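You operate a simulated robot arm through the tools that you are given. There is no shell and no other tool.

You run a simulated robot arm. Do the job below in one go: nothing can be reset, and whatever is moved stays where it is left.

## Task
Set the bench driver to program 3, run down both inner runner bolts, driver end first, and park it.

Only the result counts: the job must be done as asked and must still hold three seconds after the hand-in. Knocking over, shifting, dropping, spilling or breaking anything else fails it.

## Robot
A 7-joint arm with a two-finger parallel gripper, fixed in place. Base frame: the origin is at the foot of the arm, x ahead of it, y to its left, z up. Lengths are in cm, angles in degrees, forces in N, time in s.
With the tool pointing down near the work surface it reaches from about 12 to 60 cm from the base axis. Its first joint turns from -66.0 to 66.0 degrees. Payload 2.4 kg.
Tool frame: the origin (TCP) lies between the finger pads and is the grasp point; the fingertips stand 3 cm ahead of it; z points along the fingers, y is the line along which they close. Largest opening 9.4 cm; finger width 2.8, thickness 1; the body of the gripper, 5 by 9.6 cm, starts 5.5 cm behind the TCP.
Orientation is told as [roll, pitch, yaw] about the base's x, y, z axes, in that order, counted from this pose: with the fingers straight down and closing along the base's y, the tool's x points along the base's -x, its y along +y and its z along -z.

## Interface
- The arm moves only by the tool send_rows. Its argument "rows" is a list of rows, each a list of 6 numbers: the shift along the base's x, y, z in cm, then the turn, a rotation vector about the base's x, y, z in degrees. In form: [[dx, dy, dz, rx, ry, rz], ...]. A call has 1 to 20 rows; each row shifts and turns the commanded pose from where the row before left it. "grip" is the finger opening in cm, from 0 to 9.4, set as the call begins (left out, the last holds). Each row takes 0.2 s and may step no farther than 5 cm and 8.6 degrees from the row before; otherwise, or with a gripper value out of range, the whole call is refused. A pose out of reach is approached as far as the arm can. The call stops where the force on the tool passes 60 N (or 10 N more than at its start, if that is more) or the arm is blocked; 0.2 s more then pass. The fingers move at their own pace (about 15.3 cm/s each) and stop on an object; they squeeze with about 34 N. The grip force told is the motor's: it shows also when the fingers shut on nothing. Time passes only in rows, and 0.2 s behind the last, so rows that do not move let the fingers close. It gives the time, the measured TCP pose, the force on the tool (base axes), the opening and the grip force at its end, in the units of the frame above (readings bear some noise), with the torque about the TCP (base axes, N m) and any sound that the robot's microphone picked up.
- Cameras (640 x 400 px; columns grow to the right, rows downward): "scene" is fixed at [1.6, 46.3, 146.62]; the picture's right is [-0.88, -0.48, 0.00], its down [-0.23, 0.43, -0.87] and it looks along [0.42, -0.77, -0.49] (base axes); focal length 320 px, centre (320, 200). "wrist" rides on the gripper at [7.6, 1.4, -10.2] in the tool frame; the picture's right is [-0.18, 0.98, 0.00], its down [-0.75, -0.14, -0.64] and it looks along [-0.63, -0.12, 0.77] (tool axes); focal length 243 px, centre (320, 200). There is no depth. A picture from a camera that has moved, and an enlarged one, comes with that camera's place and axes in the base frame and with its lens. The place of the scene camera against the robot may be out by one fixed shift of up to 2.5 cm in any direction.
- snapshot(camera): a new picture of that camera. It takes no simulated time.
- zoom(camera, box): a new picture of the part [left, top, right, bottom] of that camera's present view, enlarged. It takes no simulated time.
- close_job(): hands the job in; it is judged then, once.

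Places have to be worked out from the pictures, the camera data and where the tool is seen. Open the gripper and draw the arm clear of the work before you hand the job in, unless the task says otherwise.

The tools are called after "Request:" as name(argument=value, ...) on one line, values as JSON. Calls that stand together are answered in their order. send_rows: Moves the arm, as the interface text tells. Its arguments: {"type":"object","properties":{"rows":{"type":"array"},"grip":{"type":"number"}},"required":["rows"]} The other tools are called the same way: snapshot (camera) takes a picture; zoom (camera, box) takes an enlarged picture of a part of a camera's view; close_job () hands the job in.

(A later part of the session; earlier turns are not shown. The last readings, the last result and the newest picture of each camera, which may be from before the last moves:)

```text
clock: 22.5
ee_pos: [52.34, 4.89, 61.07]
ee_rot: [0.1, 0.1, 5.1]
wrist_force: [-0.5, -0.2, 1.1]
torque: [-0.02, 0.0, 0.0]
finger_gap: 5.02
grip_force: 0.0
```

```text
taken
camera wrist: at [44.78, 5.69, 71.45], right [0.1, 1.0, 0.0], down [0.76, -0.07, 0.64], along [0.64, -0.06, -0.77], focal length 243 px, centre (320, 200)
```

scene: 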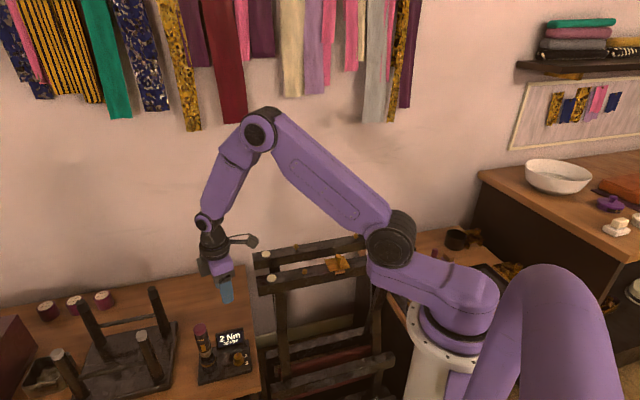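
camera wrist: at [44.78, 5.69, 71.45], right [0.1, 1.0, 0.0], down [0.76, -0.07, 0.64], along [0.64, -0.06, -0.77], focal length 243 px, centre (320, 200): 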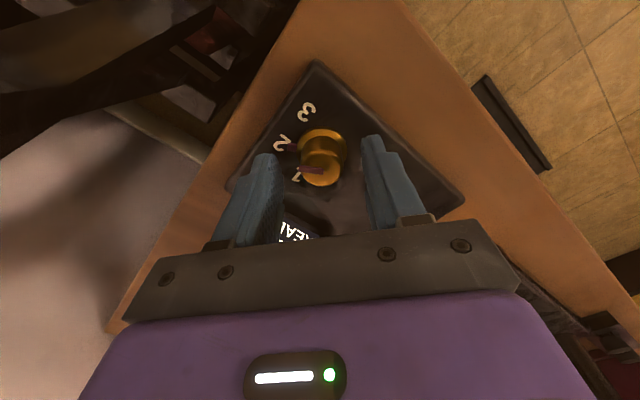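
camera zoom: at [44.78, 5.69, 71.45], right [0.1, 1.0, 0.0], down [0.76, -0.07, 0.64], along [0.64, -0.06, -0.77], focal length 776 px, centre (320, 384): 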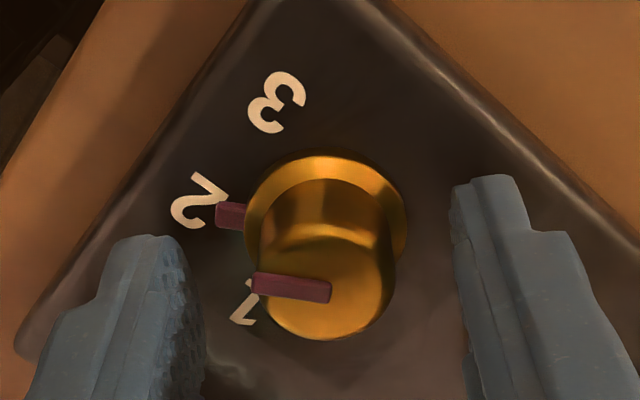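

Pointer is exactly at 2. Second bite: re-centre slightly, grip and turn another −60°.

Request:
send_rows(rows=[[0, 0.15, -0.1, 0, 0, 0], [0, 0, 0, 0, 0, 0]])

Request:
send_rows(rows=[[0, 0, 0, 0, 0, 0], [0, 0, 0, 0, 0, 0], [0, 0, 0, 0, 0, 0], [0, 0, 0, 0, 0, -6], [0, 0, 0, 0, 0, -6], [0, 0, 0, 0, 0, -6], [0, 0, 0, 0, 0, -6], [0, 0, 0, 0, 0, -6], [0, 0, 0, 0, 0, -6], [0, 0, 0, 0, 0, -6], [0, 0, 0, 0, 0, -6], [0, 0, 0, 0, 0, -6], [0, 0, 0, 0, 0, -6], [0, 0, 0, 0, 0, 0]], grip=2)

Request:
zoom(camera="wrist", box=[220, 80, 420, 205])

```text
clock: 23.1
ee_pos: [52.42, 5.19, 60.95]
ee_rot: [0.0, 0.2, 5.0]
wrist_force: [-0.8, 0.1, 0.2]
torque: [-0.03, 0.01, 0.0]
finger_gap: 5.0
grip_force: 0.2
```

```text
clock: 25.8
ee_pos: [52.29, 4.81, 61.16]
ee_rot: [-0.3, 0.1, -52.9]
wrist_force: [-5.6, -1.6, 17.2]
torque: [0.21, 0.17, 0.0]
finger_gap: 2.45
grip_force: 45.2
stopped in row 13: the force on the tool passed its limit at 62 N (the readings are from after the stop); the commanded pose is now the measured one
```

```text
3.20 times, centred on (320, 142) of wrist
camera zoom: at [48.99, 11.8, 71.46], right [0.89, 0.45, -0.01], down [0.35, -0.69, 0.64], along [0.28, -0.57, -0.77], focal length 776 px, centre (320, 384)
```

zoom: 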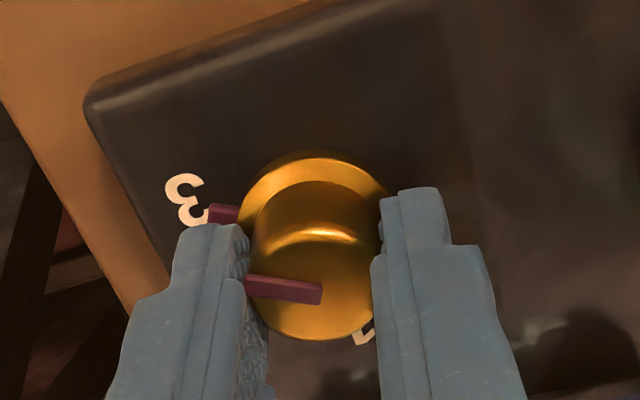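

The turn stopped near the end of travel with the pointer at 3. I release, lift a bit and check the pointer and display.

Request:
send_rows(rows=[[0, 0, 0, 0, 0, 0], [0, 0, 0, 0, 0, 0], [0, 0, 4, 0, 0, 0], [0, 0, 4, 0, 0, 0], [0, 0, 4, 0, 0, 0], [0, 0, 0, 0, 0, 0]], grip=5)

Request:
snapshot(camera="wrist")

Request:
zoom(camera="wrist", box=[240, 50, 400, 150])

Request:
zoom(camera="scene", box=[190, 310, 260, 390])

```text
clock: 27.2
ee_pos: [52.34, 4.86, 73.11]
ee_rot: [-0.2, 0.1, -52.9]
wrist_force: [-0.3, 0.5, 1.1]
torque: [0.0, 0.01, 0.01]
finger_gap: 4.98
grip_force: 0.0
```

```text
taken
camera wrist: at [49.09, 11.67, 83.44], right [0.9, 0.45, 0.0], down [0.35, -0.69, 0.64], along [0.28, -0.57, -0.77], focal length 243 px, centre (320, 200)
```

wrist: 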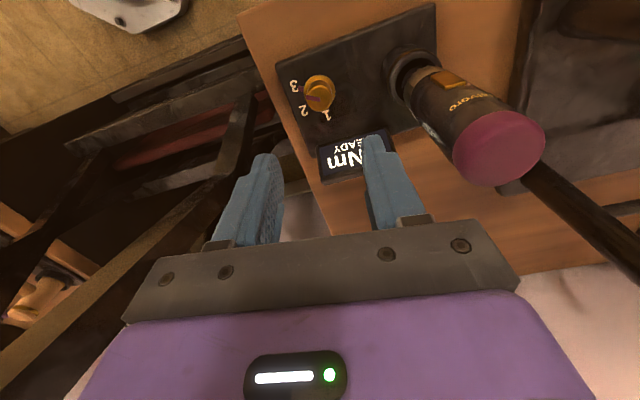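

```text
4.00 times, centred on (320, 100) of wrist
camera zoom: at [49.09, 11.67, 83.44], right [0.9, 0.45, 0.0], down [0.35, -0.69, 0.64], along [0.28, -0.57, -0.77], focal length 970 px, centre (320, 600)
```

zoom: 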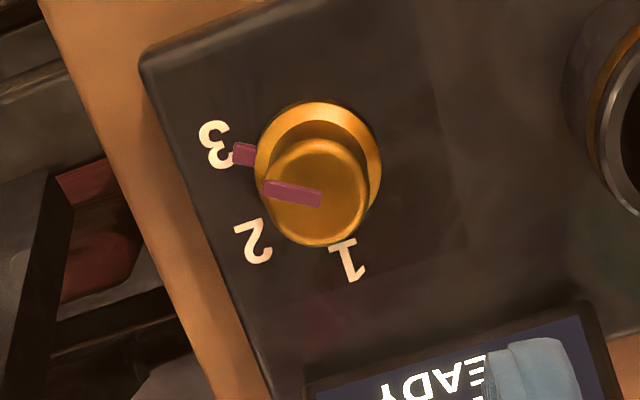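

```text
5.00 times, centred on (225, 350) of scene
camera zoom: at [1.6, 46.3, 146.62], right [-0.88, -0.48, 0.0], down [-0.23, 0.43, -0.87], along [0.42, -0.77, -0.49], focal length 1599 px, centre (795, -550)
```

zoom: 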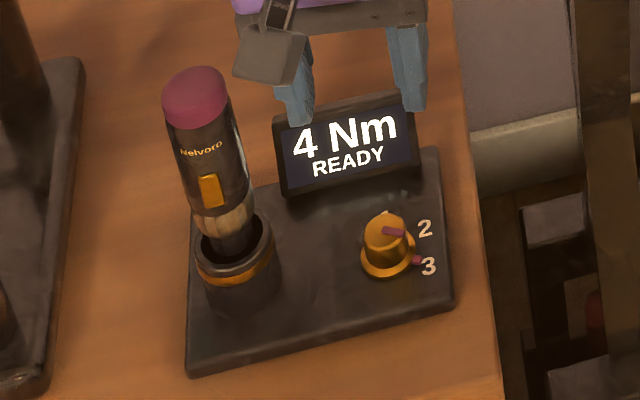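

Display reads 4 Nm and the tick sits at label 3: program 3 is set. Next I lift, move above the driver at about (58.6, 10.6) with yaw −45°, so the fingers close along the bench edge and keep off the orange button.

Request:
send_rows(rows=[[0, 0, 4.5, 0, 0, 0], [0, 0, 4.5, 0, 0, 0], [0, 0, 3, 0.2, -0.1, 0], [2, 2, 0, 0, 0, 4], [2, 2, 0, 0, 0, 4], [1.7, 1.5, 0, 0, 0, 0], [0, 0, 0, 0, 0, 0]], grip=6)

Request:
snapshot(camera="wrist")

Request:
zoom(camera="wrist", box=[220, 50, 420, 175])

```text
clock: 28.8
ee_pos: [57.89, 10.53, 84.99]
ee_rot: [0.0, 0.3, -45.0]
wrist_force: [0.6, 0.6, -0.1]
torque: [0.04, -0.03, 0.02]
finger_gap: 6.0
grip_force: 0.0
```

```text
taken
camera wrist: at [53.67, 16.76, 95.41], right [0.82, 0.57, 0.0], down [0.44, -0.63, 0.64], along [0.36, -0.53, -0.77], focal length 243 px, centre (320, 200)
```

wrist: 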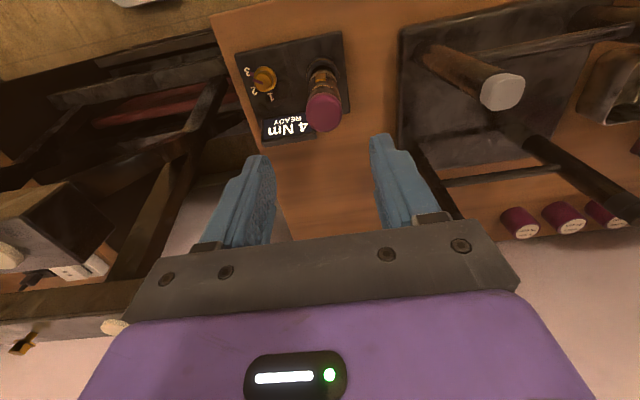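

```text
3.20 times, centred on (320, 112) of wrist
camera zoom: at [53.67, 16.76, 95.41], right [0.82, 0.57, 0.0], down [0.44, -0.63, 0.64], along [0.36, -0.53, -0.77], focal length 776 px, centre (320, 480)
```

zoom: 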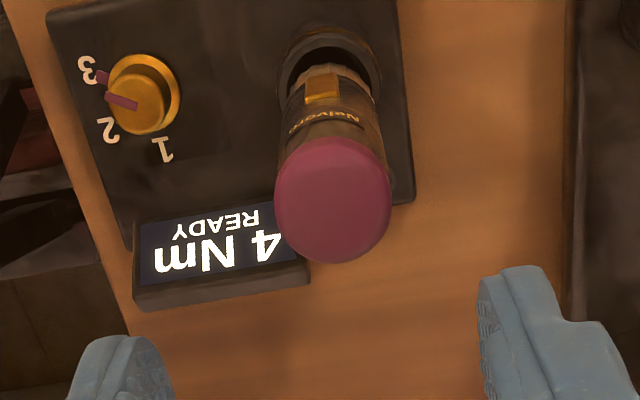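

The driver stands vertical with its cap top near z 73.8 at about (58.3, 10.5). I centre on it and lower so the pads sit on the dark body, palm above the cap.

Request:
send_rows(rows=[[0.35, 0.02, -2, 0, -0.2, 0], [0, 0, -3, 0, 0, 0], [0, 0, -3, 0, 0, 0], [0, 0, -3, 0, 0, 0], [0, 0, 0, 0, 0, 0]])

Request:
snapshot(camera="wrist")

Request:
zoom(camera="scene", box=[160, 270, 270, 390])

```text
clock: 30.0
ee_pos: [58.28, 10.5, 73.89]
ee_rot: [0.2, 0.1, -44.9]
wrist_force: [-0.7, 0.3, -0.5]
torque: [-0.03, 0.03, -0.01]
finger_gap: 6.0
grip_force: 0.1
```

```text
taken
camera wrist: at [54.0, 16.81, 84.33], right [0.82, 0.57, 0.0], down [0.43, -0.63, 0.64], along [0.36, -0.53, -0.77], focal length 243 px, centre (320, 200)
```

wrist: 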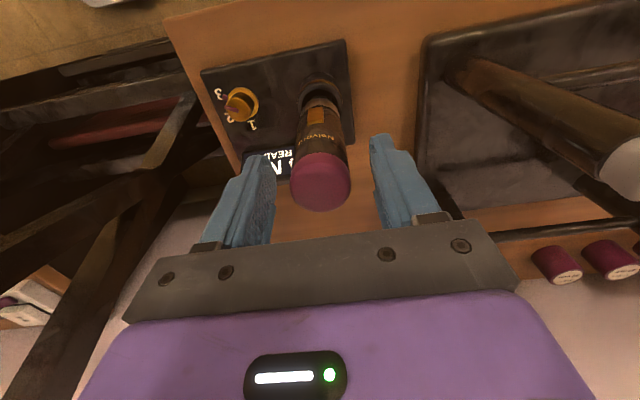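

```text
3.33 times, centred on (215, 330) of scene
camera zoom: at [1.6, 46.3, 146.62], right [-0.88, -0.48, 0.0], down [-0.23, 0.43, -0.87], along [0.42, -0.77, -0.49], focal length 1066 px, centre (670, -233)
```

zoom: 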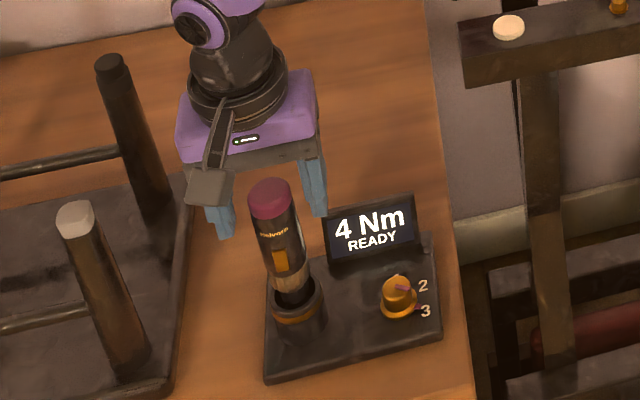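

Well centred. I lower to the grasp height and close the fingers.

Request:
send_rows(rows=[[0, 0, -1.5, 0, 0, 0], [0, 0, -1.5, 0, 0, 0], [0, 0, -1.4, 0, 0, 0], [0, 0, 0, 0, 0, 0]])

Request:
send_rows(rows=[[0, 0, 0, 0, 0, 0], [0, 0, 0, 0, 0, 0], [0, 0, 0, 0, 0, 0]], grip=2)

Request:
snapshot(camera="wrist")

Request:
zoom(camera="scene", box=[160, 270, 270, 390])

```text
clock: 31.0
ee_pos: [58.4, 10.49, 69.54]
ee_rot: [0.1, 0.1, -44.9]
wrist_force: [0.4, -0.2, 0.3]
torque: [0.0, 0.03, 0.0]
finger_gap: 6.0
grip_force: 0.0
```

```text
clock: 31.8
ee_pos: [58.36, 10.52, 69.68]
ee_rot: [0.1, 0.2, -44.8]
wrist_force: [1.2, 0.2, 0.4]
torque: [0.11, -0.03, -0.01]
finger_gap: 3.33
grip_force: 34.3
```

```text
taken
camera wrist: at [54.05, 16.81, 79.95], right [0.82, 0.57, 0.0], down [0.43, -0.63, 0.64], along [0.36, -0.53, -0.77], focal length 243 px, centre (320, 200)
```

wrist: 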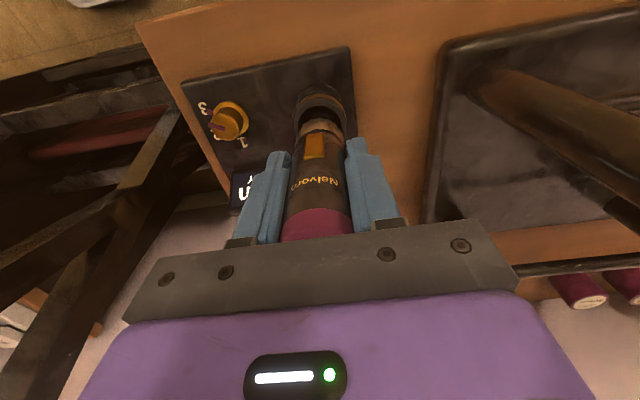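

```text
3.33 times, centred on (215, 330) of scene
camera zoom: at [1.6, 46.3, 146.62], right [-0.88, -0.48, 0.0], down [-0.23, 0.43, -0.87], along [0.42, -0.77, -0.49], focal length 1066 px, centre (670, -233)
```

zoom: 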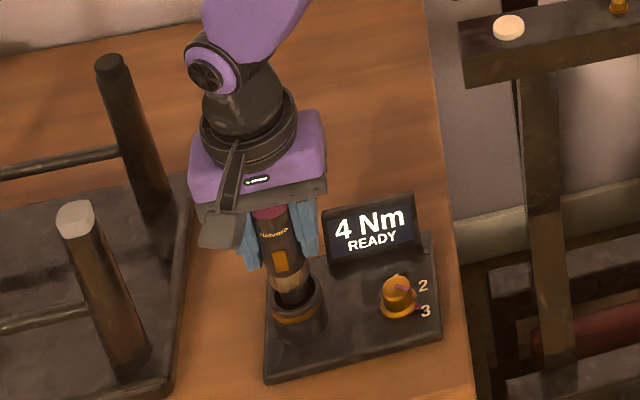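

Gripped firmly at 3.33 cm with almost no side load; this pose (58.36, 10.52, 69.68, yaw −45°) is my parking reference. I lift straight up.

Request:
send_rows(rows=[[0, 0, 1, 0, 0, 0], [0, 0, 1.5, 0, 0, 0], [0, 0, 2, 0, 0, 0], [0, 0, 2.5, 0, 0, 0], [0, 0, 3, 0, 0, 0], [0, 0, 3, 0, 0, 0], [0, 0, 0, 0, 0, 0]])

Request:
snapshot(camera="wrist")

Request:
zoom(camera="scene", box=[160, 250, 270, 390])

```text
clock: 33.4
ee_pos: [58.47, 10.47, 82.59]
ee_rot: [0.0, 0.1, -44.9]
wrist_force: [-0.1, 0.6, -3.2]
torque: [0.01, -0.01, -0.01]
finger_gap: 3.32
grip_force: 33.9
```

```text
taken
camera wrist: at [54.26, 16.63, 92.98], right [0.82, 0.57, 0.0], down [0.43, -0.63, 0.64], along [0.36, -0.53, -0.77], focal length 243 px, centre (320, 200)
```

wrist: 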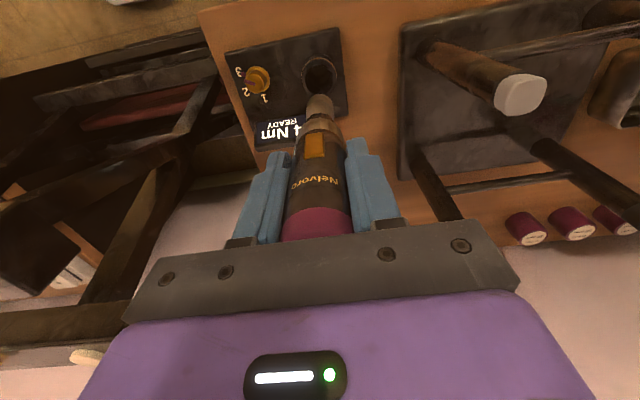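

```text
2.86 times, centred on (215, 320) of scene
camera zoom: at [1.61, 46.3, 146.62], right [-0.88, -0.48, 0.0], down [-0.23, 0.43, -0.87], along [0.42, -0.77, -0.49], focal length 914 px, centre (620, -143)
```

zoom: 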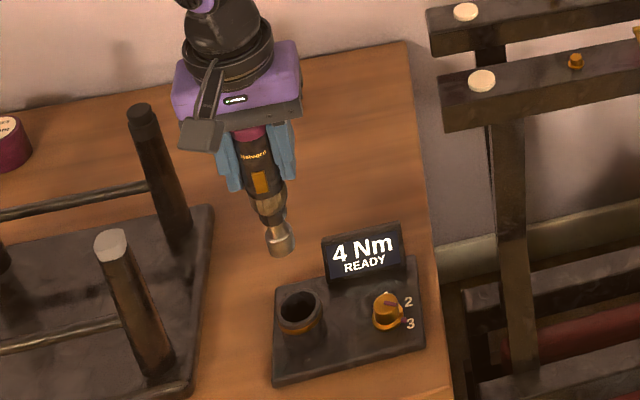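

The driver is out and clear, with a socket at its tip. I zoom to determine how far the socket end lies below the TCP and whether it's on the tool axis.

Request:
zoom(camera="wrist", box=[260, 50, 380, 125])

Request:
zoom(camera="scene", box=[185, 280, 225, 350])

```text
5.33 times, centred on (320, 88) of wrist
camera zoom: at [54.26, 16.63, 92.98], right [0.82, 0.57, 0.0], down [0.43, -0.63, 0.64], along [0.36, -0.53, -0.77], focal length 1294 px, centre (320, 800)
```

zoom: 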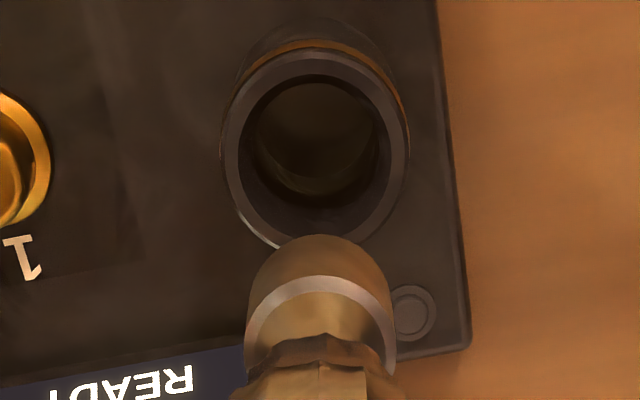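

```text
5.71 times, centred on (205, 315) of scene
camera zoom: at [1.61, 46.3, 146.62], right [-0.88, -0.48, 0.0], down [-0.23, 0.43, -0.87], along [0.42, -0.77, -0.49], focal length 1827 px, centre (977, -457)
```

zoom: 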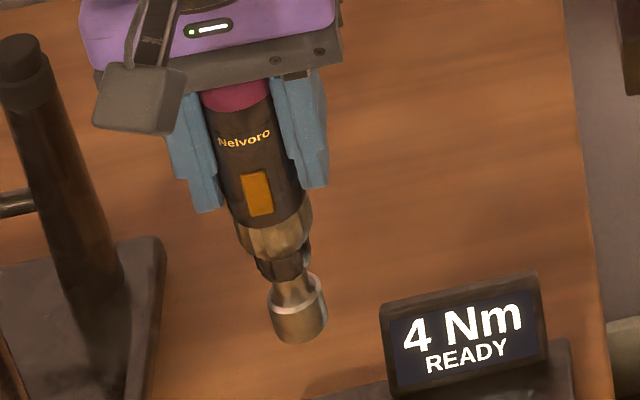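

The socket end is about 12.0 cm below the TCP, on axis. Before going to the bolts I look once more, at higher magnification, at how far each bolt stands out.

Request:
zoom(camera="scene", box=[296, 266, 312, 282])

Request:
zoom(camera="scene", box=[288, 240, 304, 256])

Request:
zoom(camera="scene", box=[346, 232, 366, 252])

Request:
zoom(camera="scene", box=[325, 245, 365, 275])

```text
16.00 times, centred on (304, 274) of scene
camera zoom: at [1.61, 46.3, 146.62], right [-0.88, -0.48, 0.0], down [-0.23, 0.43, -0.87], along [0.42, -0.77, -0.49], focal length 5116 px, centre (576, -984)
```

zoom: 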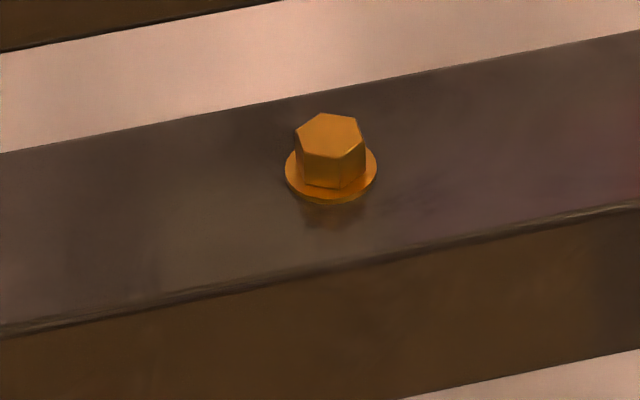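

```text
16.00 times, centred on (296, 248) of scene
camera zoom: at [1.61, 46.3, 146.62], right [-0.88, -0.48, 0.0], down [-0.23, 0.43, -0.87], along [0.42, -0.77, -0.49], focal length 5116 px, centre (704, -568)
```

zoom: 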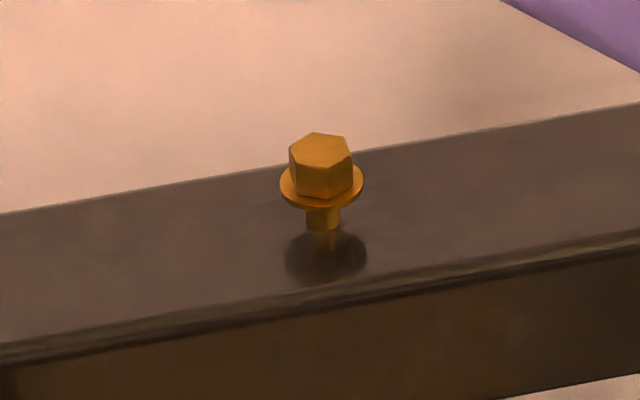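

```text
16.00 times, centred on (356, 242) of scene
camera zoom: at [1.61, 46.3, 146.62], right [-0.88, -0.48, 0.0], down [-0.23, 0.43, -0.87], along [0.42, -0.77, -0.49], focal length 5116 px, centre (-256, -472)
```

zoom: 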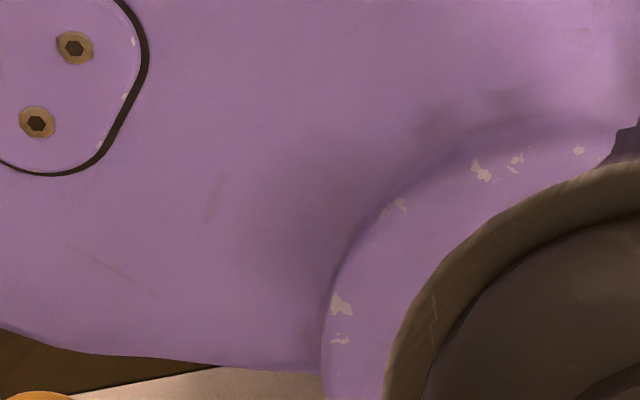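

```text
13.33 times, centred on (345, 260) of scene
camera zoom: at [1.61, 46.3, 146.62], right [-0.88, -0.48, 0.0], down [-0.23, 0.43, -0.87], along [0.42, -0.77, -0.49], focal length 4264 px, centre (-13, -600)
```

zoom: 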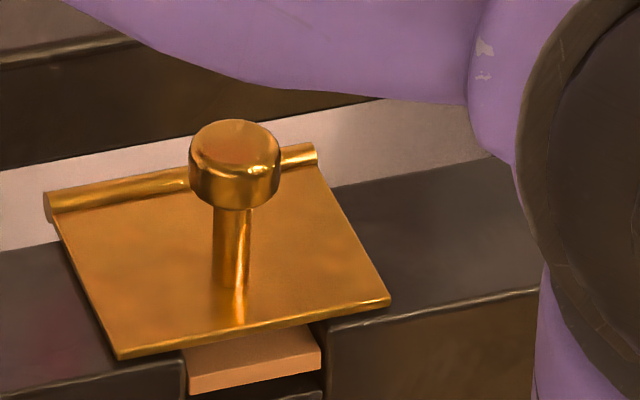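

F1 is flush on its flange, B1 clearly stands up on its shank, so I go on with the far runner. I raise the driver and carry it high over to B1, at about (45.8, −18.0).

Request:
send_rows(rows=[[0, 0, 4, 0, 0, 0], [0, 0, 4, 0, 0, 0], [-0.5, -1, 4.5, 0, 0, 0], [-1, -2, 4.5, 0, 0, 0], [-1, -2.5, 4.4, 0, 0, 0], [-1.6, -3.6, 0, 0, 0, 0], [-1.6, -3.6, 0, 0, 0, 0], [-1.6, -3.6, 0, 0, 0, 0], [-1.6, -3.6, 0, 0, 0, 0], [-1.6, -3.6, 0, 0, 0, 0], [-1.2, -3, 0, 0, 0, 0], [-0.9, -2, 0, 0, 0, 0], [0, 0, 0, 0, 0, 0]])

Request:
snapshot(camera="wrist")

Request:
zoom(camera="wrist", box=[240, 40, 400, 140])

Request:
snapshot(camera="scene")

```text
refused: row 4 steps farther than a row can; nothing moved
```

```text
taken
camera wrist: at [54.26, 16.63, 92.98], right [0.82, 0.57, 0.0], down [0.43, -0.63, 0.64], along [0.36, -0.53, -0.77], focal length 243 px, centre (320, 200)
```

wrist: 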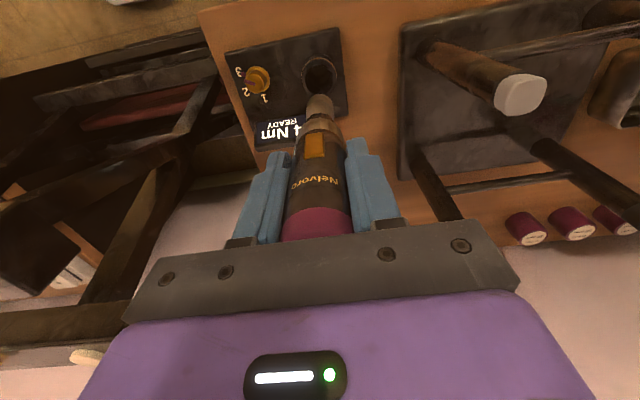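

```text
4.00 times, centred on (320, 90) of wrist
camera zoom: at [54.26, 16.63, 92.98], right [0.82, 0.57, 0.0], down [0.43, -0.63, 0.64], along [0.36, -0.53, -0.77], focal length 970 px, centre (320, 640)
```

zoom: 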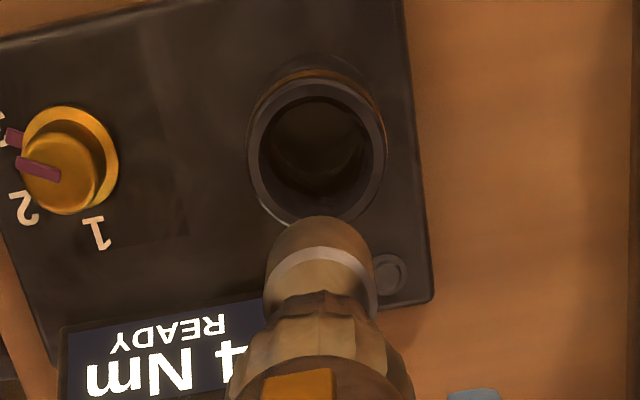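

```text
taken
```

scene: 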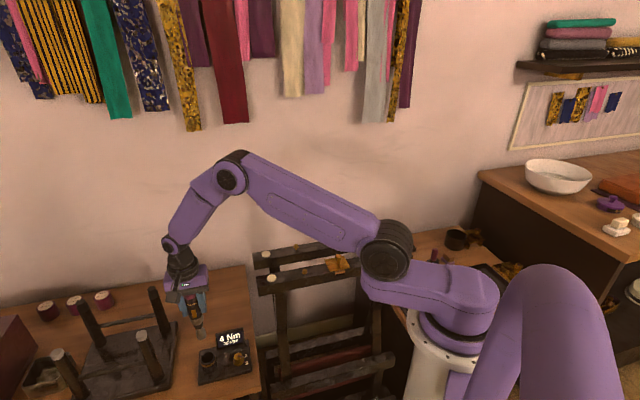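

One row was too long; I resend with smaller steps.

Request:
send_rows(rows=[[0, 0, 4, 0, 0, 0], [0, 0, 4, 0, 0, 0], [-0.5, -1, 4, 0, 0, 0], [-1, -2, 4, 0, 0, 0], [-1, -2, 4, 0, 0, 0], [-1.6, -3.6, 1.4, 0, 0, 0], [-1.6, -3.6, 0, 0, 0, 0], [-1.6, -3.6, 0, 0, 0, 0], [-1.6, -3.6, 0, 0, 0, 0], [-1.6, -3.6, 0, 0, 0, 0], [-1.3, -3, 0, 0, 0, 0], [-0.9, -2.5, 0, 0, 0, 0], [0, 0, 0, 0, 0, 0]])

Request:
snapshot(camera="wrist")

Request:
zoom(camera="wrist", box=[240, 40, 400, 140])

Request:
snapshot(camera="scene")

```text
clock: 36.2
ee_pos: [45.6, -18.01, 104.34]
ee_rot: [0.1, 0.1, -44.9]
wrist_force: [-0.6, 0.1, -3.0]
torque: [0.0, -0.03, 0.01]
finger_gap: 3.31
grip_force: 34.2
```

```text
taken
camera wrist: at [41.37, -11.8, 114.55], right [0.82, 0.57, 0.0], down [0.43, -0.63, 0.64], along [0.36, -0.53, -0.77], focal length 243 px, centre (320, 200)
```

wrist: 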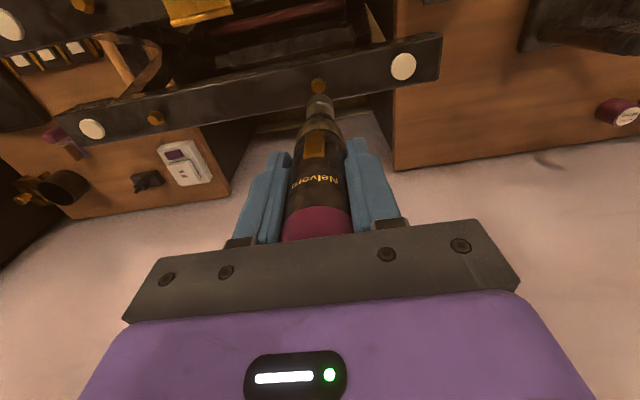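

```text
4.00 times, centred on (320, 90) of wrist
camera zoom: at [41.37, -11.8, 114.55], right [0.82, 0.57, 0.0], down [0.43, -0.63, 0.64], along [0.36, -0.53, -0.77], focal length 970 px, centre (320, 640)
```

zoom: 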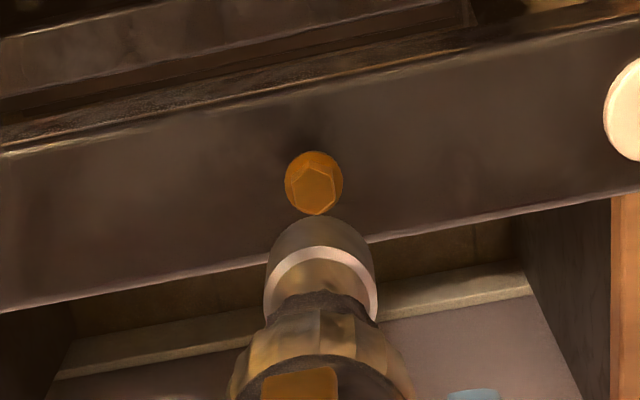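

```text
taken
```

scene: 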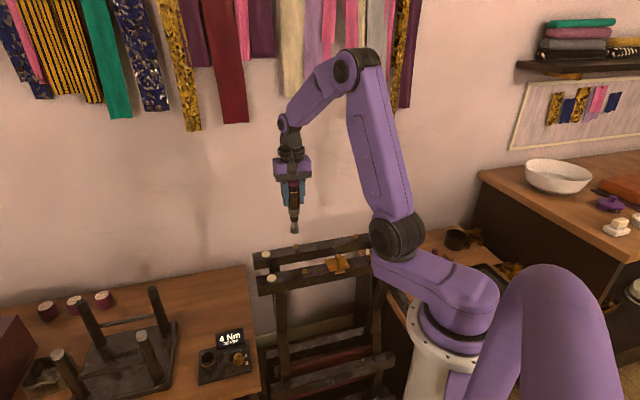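

B1 shows just left of and slightly behind the socket. I shift a little (−0.2, 0) and lower to bring the socket about 1.5 cm above the head for a parallax-free alignment.

Request:
send_rows(rows=[[-0.2, 0, -2, 0, 0, 0], [0, 0, -2, 0, 0, 0], [0, 0, 0, 0, 0, 0]])

Request:
zoom(camera="wrist", box=[260, 60, 380, 135])

Request:
zoom(camera="scene", box=[276, 225, 316, 265])

```text
clock: 37.0
ee_pos: [45.43, -17.83, 100.23]
ee_rot: [0.0, 0.1, -44.9]
wrist_force: [-0.9, -0.4, -3.5]
torque: [0.03, -0.02, 0.02]
finger_gap: 3.3
grip_force: 33.7
```

```text
5.33 times, centred on (320, 98) of wrist
camera zoom: at [41.19, -11.67, 110.46], right [0.82, 0.57, 0.0], down [0.43, -0.63, 0.64], along [0.36, -0.53, -0.77], focal length 1294 px, centre (320, 747)
```

zoom: 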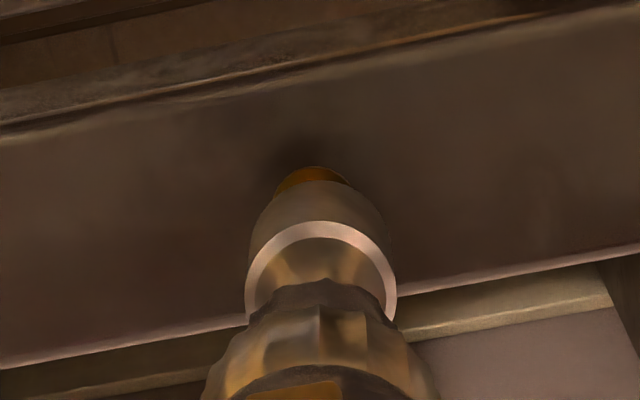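

```text
10.00 times, centred on (296, 245) of scene
camera zoom: at [1.61, 46.3, 146.62], right [-0.88, -0.48, 0.0], down [-0.23, 0.43, -0.87], along [0.42, -0.77, -0.49], focal length 3198 px, centre (560, -250)
```

zoom: 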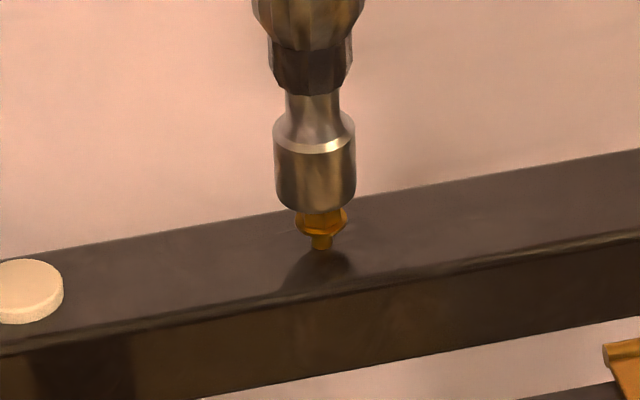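

Laterally the bolt is about 0.12 cm left of the socket and perhaps 0.1 cm closer to the camera. I correct by (−0.16, 0.01), go down 0.6 cm and compare again.

Request:
send_rows(rows=[[-0.16, 0.01, -0.3, 0, 0, 0], [0, 0, -0.3, 0, 0, 0], [0, 0, 0, 0, 0, 0]])

Request:
zoom(camera="wrist", box=[280, 75, 360, 125])

Request:
zoom(camera="scene", box=[276, 225, 316, 265])

```text
clock: 37.8
ee_pos: [45.38, -17.93, 99.34]
ee_rot: [0.2, 0.1, -44.8]
wrist_force: [3.7, 1.2, 11.5]
torque: [0.27, -0.59, -0.04]
finger_gap: 3.3
grip_force: 34.1
```

```text
8.00 times, centred on (320, 100) of wrist
camera zoom: at [41.03, -11.69, 109.79], right [0.82, 0.57, 0.0], down [0.43, -0.63, 0.64], along [0.37, -0.53, -0.77], focal length 1941 px, centre (320, 1000)
```

zoom: 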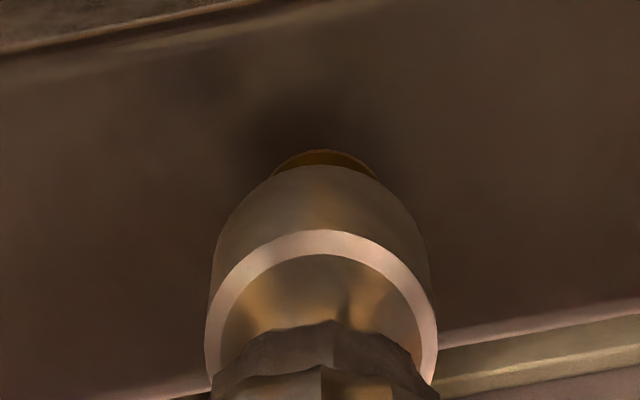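

```text
10.00 times, centred on (296, 245) of scene
camera zoom: at [1.6, 46.31, 146.62], right [-0.88, -0.48, 0.0], down [-0.23, 0.43, -0.87], along [0.42, -0.77, -0.49], focal length 3198 px, centre (560, -250)
```

zoom: 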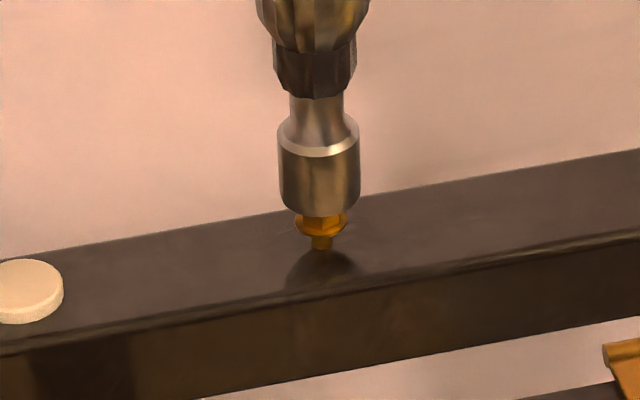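

The socket has touched the head (about 15 N) but isn't engaged; both views suggest the bolt is ~0.28 cm nearer the camera than the socket axis. I lift 0.5, shift (−0.13, +0.25) and lower again gently.

Request:
send_rows(rows=[[0, 0, 0.5, 0, 0, 0], [-0.13, 0.25, 0, 0, 0, 0], [0, 0, 0, 0, 0, 0]])

Request:
zoom(camera="wrist", box=[280, 75, 360, 125])

Request:
zoom(camera="scene", box=[284, 233, 308, 257])

```text
clock: 38.6
ee_pos: [45.18, -17.77, 99.83]
ee_rot: [0.0, 0.2, -44.9]
wrist_force: [-0.5, 0.8, -3.4]
torque: [-0.06, 0.0, -0.01]
finger_gap: 3.31
grip_force: 33.9
```

```text
8.00 times, centred on (320, 100) of wrist
camera zoom: at [40.89, -11.49, 110.25], right [0.82, 0.57, 0.0], down [0.43, -0.63, 0.64], along [0.36, -0.53, -0.77], focal length 1941 px, centre (320, 1000)
```

zoom: 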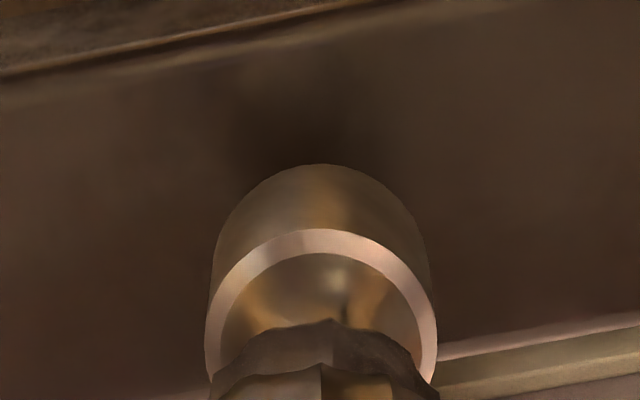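

```text
16.00 times, centred on (296, 245) of scene
camera zoom: at [1.61, 46.3, 146.62], right [-0.88, -0.48, 0.0], down [-0.23, 0.43, -0.87], along [0.42, -0.77, -0.49], focal length 5116 px, centre (704, -520)
```

zoom: 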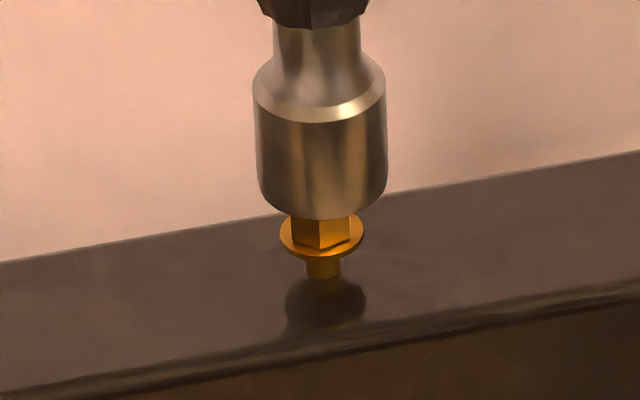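

Both views now agree the socket is centred over B1 with ~0.5 cm gap to the head. I lower gently.

Request:
send_rows(rows=[[0.02, 0.01, -0.3, 0, 0, 0], [0, 0, -0.2, 0, 0, 0], [0, 0, -0.1, 0, 0, 0], [0, 0, 0, 0, 0, 0]])

Request:
zoom(camera="scene", box=[284, 233, 308, 257])

```text
clock: 39.6
ee_pos: [45.11, -17.67, 99.37]
ee_rot: [0.1, 0.2, -44.9]
wrist_force: [0.9, -0.9, -3.9]
torque: [0.0, 0.01, 0.04]
finger_gap: 3.32
grip_force: 34.2
```

```text
16.00 times, centred on (296, 245) of scene
camera zoom: at [1.61, 46.3, 146.62], right [-0.88, -0.48, 0.0], down [-0.23, 0.43, -0.87], along [0.42, -0.77, -0.49], focal length 5116 px, centre (704, -520)
```

zoom: 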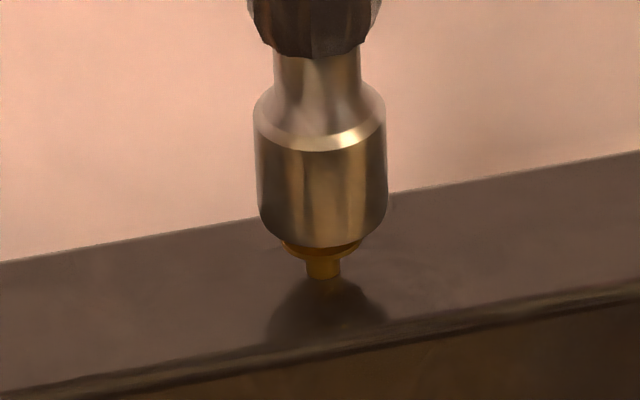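

No contact force, so the socket is sliding over the head. I continue in small steps.

Request:
send_rows(rows=[[0, 0, -0.15, 0, 0, 0], [0, 0, -0.15, 0, 0, 0], [0, 0, 0, 0, 0, 0]])

Request:
zoom(camera="scene", box=[284, 233, 308, 257])

Request:
zoom(camera="scene", box=[190, 320, 260, 390])

```text
clock: 40.4
ee_pos: [45.21, -17.8, 98.96]
ee_rot: [0.2, 0.1, -44.9]
wrist_force: [0.9, 0.8, -2.1]
torque: [0.08, -0.03, 0.0]
finger_gap: 3.29
grip_force: 34.1
```

```text
16.00 times, centred on (296, 245) of scene
camera zoom: at [1.61, 46.3, 146.62], right [-0.88, -0.48, 0.0], down [-0.23, 0.43, -0.87], along [0.42, -0.77, -0.49], focal length 5116 px, centre (704, -520)
```

zoom: 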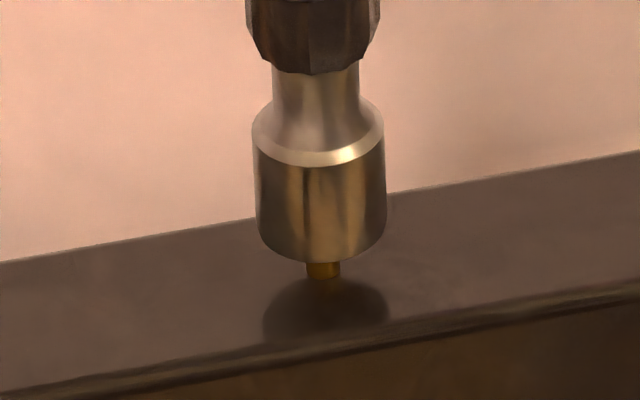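

```text
5.71 times, centred on (225, 355) of scene
camera zoom: at [1.61, 46.3, 146.62], right [-0.88, -0.48, 0.0], down [-0.23, 0.43, -0.87], along [0.42, -0.77, -0.49], focal length 1827 px, centre (863, -686)
```

zoom: 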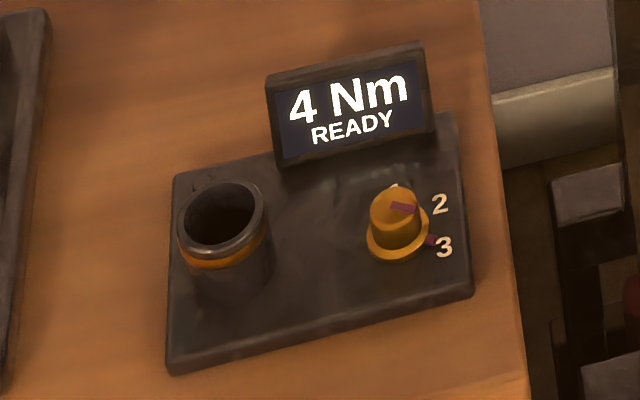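

The socket now covers the head and flange. I press a little further to start the push-to-run, watching force, sound and the display.

Request:
send_rows(rows=[[0, 0, -0.15, 0, 0, 0], [0, 0, -0.1, 0, 0, 0], [0, 0, 0, 0, 0, 0]])

Request:
zoom(camera="scene", box=[284, 233, 308, 257])

Request:
zoom(camera="scene", box=[190, 320, 260, 390])

```text
clock: 41.2
ee_pos: [45.1, -17.7, 98.77]
ee_rot: [0.1, 0.0, -44.9]
wrist_force: [-0.3, 0.3, -3.6]
torque: [-0.01, 0.02, 0.02]
finger_gap: 3.34
grip_force: 34.3
```

```text
16.00 times, centred on (296, 245) of scene
camera zoom: at [1.61, 46.3, 146.62], right [-0.88, -0.48, 0.0], down [-0.23, 0.43, -0.87], along [0.42, -0.77, -0.49], focal length 5116 px, centre (704, -520)
```

zoom: 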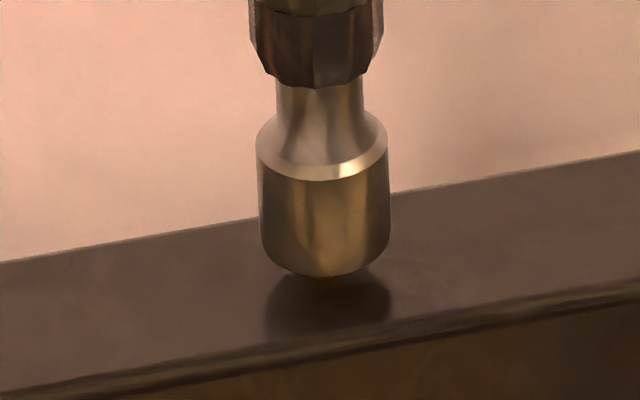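

```text
5.71 times, centred on (225, 355) of scene
camera zoom: at [1.61, 46.3, 146.62], right [-0.88, -0.48, 0.0], down [-0.23, 0.43, -0.87], along [0.42, -0.77, -0.49], focal length 1827 px, centre (863, -686)
```

zoom: 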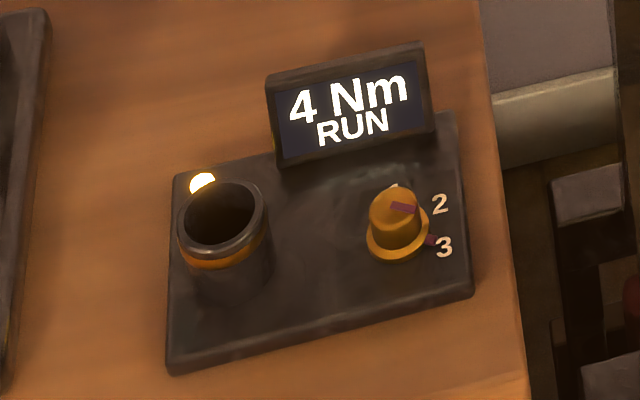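

The driver is running: display "RUN" with the lamp lit. I follow the bolt down slowly, keeping light pressure.

Request:
send_rows(rows=[[0, 0, -0.1, 0, 0, 0], [0, 0, -0.05, 0, 0, 0], [0, 0, -0.05, 0, 0, 0]])

Request:
zoom(camera="scene", box=[190, 320, 260, 390])

Request:
zoom(camera="scene", box=[284, 233, 308, 257])

```text
clock: 42.0
ee_pos: [45.26, -17.76, 98.6]
ee_rot: [0.2, 0.1, -44.9]
wrist_force: [-1.0, -0.3, -1.7]
torque: [-0.06, 0.09, 0.01]
finger_gap: 3.32
grip_force: 33.6
```

```text
5.71 times, centred on (225, 355) of scene
camera zoom: at [1.61, 46.3, 146.62], right [-0.88, -0.48, 0.0], down [-0.23, 0.43, -0.87], along [0.42, -0.77, -0.49], focal length 1827 px, centre (863, -686)
```

zoom: 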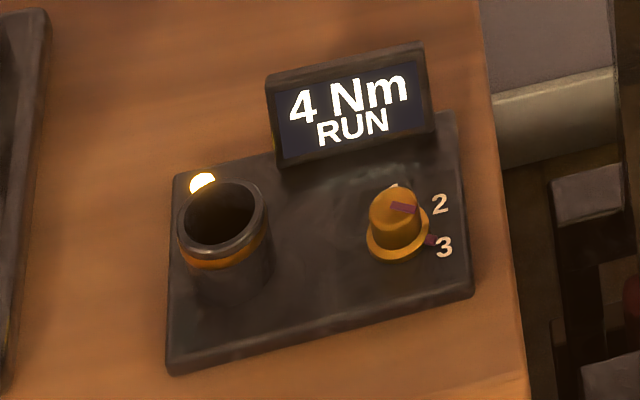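

```text
16.00 times, centred on (296, 245) of scene
camera zoom: at [1.61, 46.3, 146.62], right [-0.88, -0.48, 0.0], down [-0.23, 0.43, -0.87], along [0.42, -0.77, -0.49], focal length 5116 px, centre (704, -520)
```

zoom: 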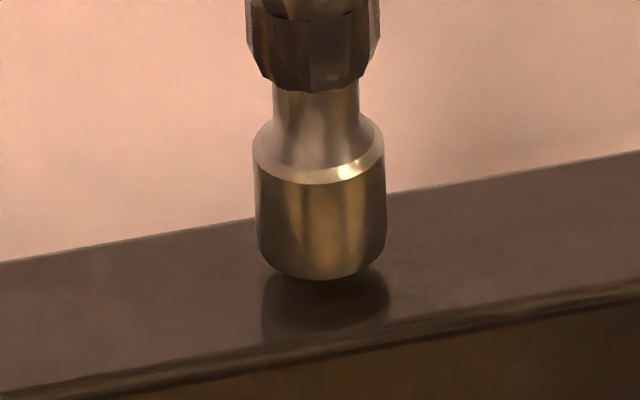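

Still running, with light contact. I keep following down in small steps.

Request:
send_rows(rows=[[0, 0, -0.1, 0, 0, 0], [0, 0, -0.1, 0, 0, 0], [0, 0, -0.05, 0, 0, 0]])

Request:
zoom(camera="scene", box=[190, 320, 260, 390])

Request:
zoom(camera="scene", box=[284, 233, 308, 257])

```text
clock: 42.8
ee_pos: [45.15, -17.8, 98.28]
ee_rot: [0.2, 0.0, -44.9]
wrist_force: [-1.1, -0.3, 0.5]
torque: [-0.1, 0.12, -0.02]
finger_gap: 3.33
grip_force: 33.9
```

```text
5.71 times, centred on (225, 355) of scene
camera zoom: at [1.6, 46.3, 146.62], right [-0.88, -0.48, 0.0], down [-0.23, 0.43, -0.87], along [0.42, -0.77, -0.49], focal length 1827 px, centre (863, -686)
```

zoom: 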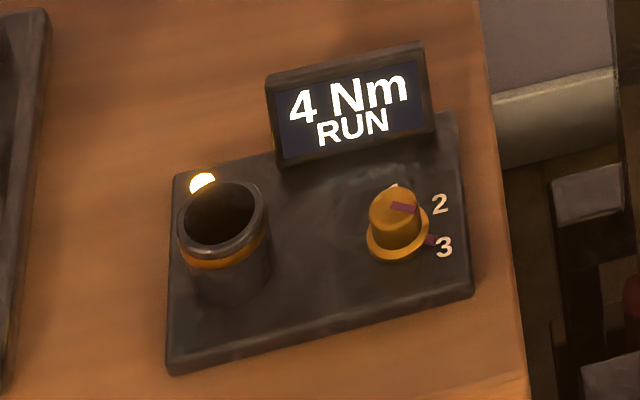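

```text
16.00 times, centred on (296, 245) of scene
camera zoom: at [1.6, 46.3, 146.62], right [-0.88, -0.48, 0.0], down [-0.23, 0.43, -0.87], along [0.42, -0.77, -0.49], focal length 5116 px, centre (704, -520)
```

zoom: 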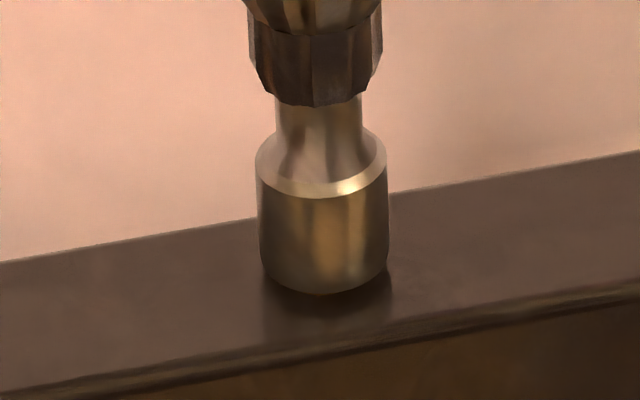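

Still RUN and slowly descending. I continue following.

Request:
send_rows(rows=[[0, 0, -0.1, 0, 0, 0], [0, 0, -0.1, 0, 0, 0], [0, 0, -0.05, 0, 0, 0]])

Request:
zoom(camera="scene", box=[190, 320, 260, 390])

Request:
zoom(camera="scene", box=[284, 233, 308, 257])

```text
clock: 43.6
ee_pos: [45.16, -17.77, 98.26]
ee_rot: [0.2, -0.1, -44.8]
wrist_force: [-3.7, -1.2, 23.6]
torque: [-0.38, 0.46, -0.03]
finger_gap: 3.31
grip_force: 34.2
```

```text
5.71 times, centred on (225, 355) of scene
camera zoom: at [1.56, 46.31, 146.62], right [-0.88, -0.48, 0.0], down [-0.23, 0.43, -0.87], along [0.42, -0.77, -0.49], focal length 1827 px, centre (863, -686)
```

zoom: 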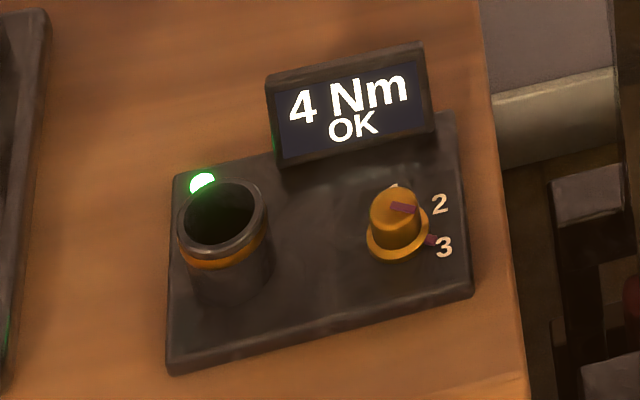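

```text
16.00 times, centred on (296, 245) of scene
camera zoom: at [1.56, 46.31, 146.62], right [-0.88, -0.48, 0.0], down [-0.23, 0.43, -0.87], along [0.42, -0.77, -0.49], focal length 5116 px, centre (704, -520)
```

zoom: 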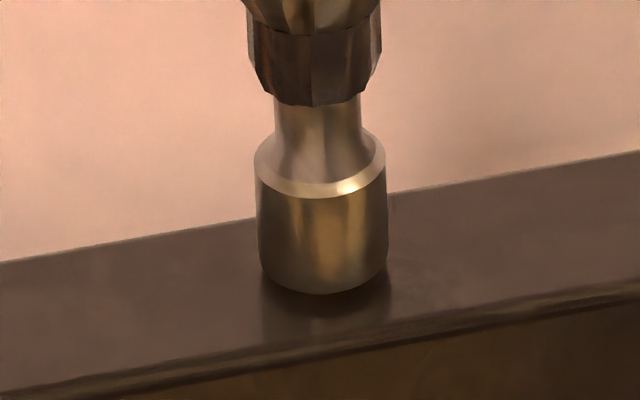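

"OK" with a green lamp: B1 is done. I lift straight off and carry the driver along the far runner to B2, expected at about (31.8, −31.0).

Request:
send_rows(rows=[[0, 0, 0.4, 0, 0, 0], [0, 0, 1, 0, 0, 0], [0, 0, 1.5, 0, 0, 0], [0, 0, 2.5, 0, 0, 0], [-2.6, -2.6, 0, 0, 0, 0], [-2.6, -2.6, 0, 0, 0, 0], [-2.6, -2.6, 0, 0, 0, 0], [-2.6, -2.6, 0, 0, 0, 0], [-2.0, -2.0, 0, 0, 0, 0], [-0.9, -0.8, 0, 0, 0, 0], [0, 0, 0, 0, 0, 0]])

Request:
snapshot(camera="wrist")

Request:
zoom(camera="wrist", box=[260, 60, 380, 135])

Request:
snapshot(camera="scene")

Request:
zoom(camera="scene", box=[284, 233, 308, 257])

```text
clock: 46.0
ee_pos: [32.03, -31.11, 103.67]
ee_rot: [0.1, 0.2, -44.8]
wrist_force: [0.1, -0.3, -3.3]
torque: [0.07, -0.02, 0.0]
finger_gap: 3.32
grip_force: 34.3
```

```text
taken
camera wrist: at [27.69, -24.78, 113.99], right [0.82, 0.57, 0.0], down [0.43, -0.63, 0.64], along [0.36, -0.53, -0.77], focal length 243 px, centre (320, 200)
```

wrist: 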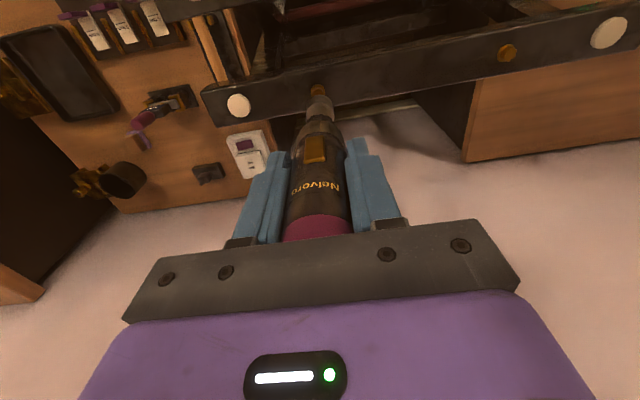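

```text
5.33 times, centred on (320, 98) of wrist
camera zoom: at [27.69, -24.78, 113.99], right [0.82, 0.57, 0.0], down [0.43, -0.63, 0.64], along [0.36, -0.53, -0.77], focal length 1294 px, centre (320, 747)
```

zoom: 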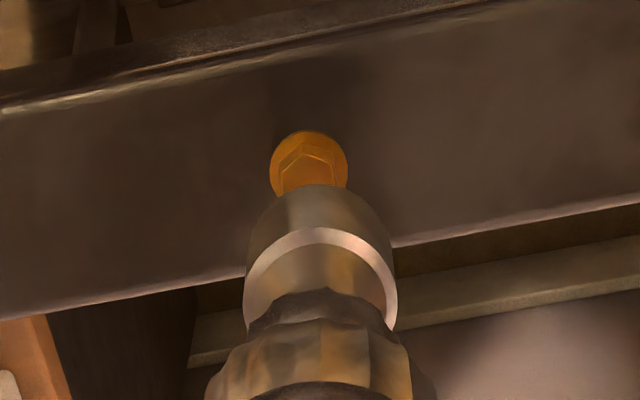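

```text
taken
```

scene: 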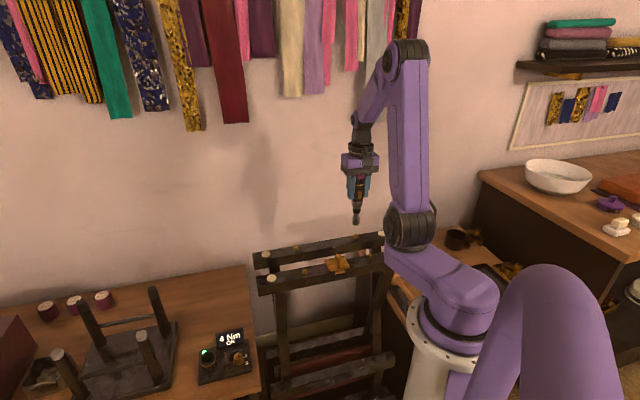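

```text
16.00 times, centred on (296, 245) of scene
camera zoom: at [1.61, 46.29, 146.62], right [-0.88, -0.48, 0.0], down [-0.23, 0.43, -0.87], along [0.42, -0.77, -0.49], focal length 5116 px, centre (704, -520)
```

zoom: 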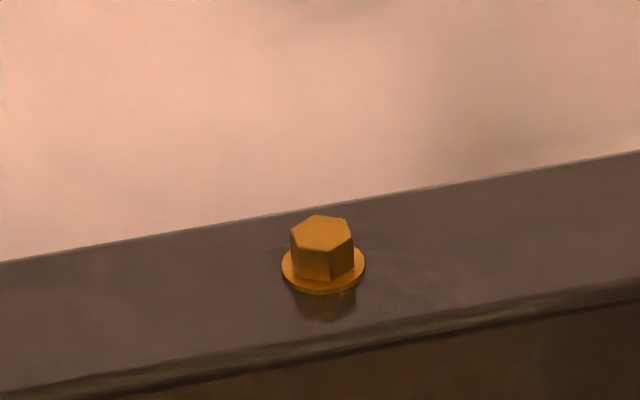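

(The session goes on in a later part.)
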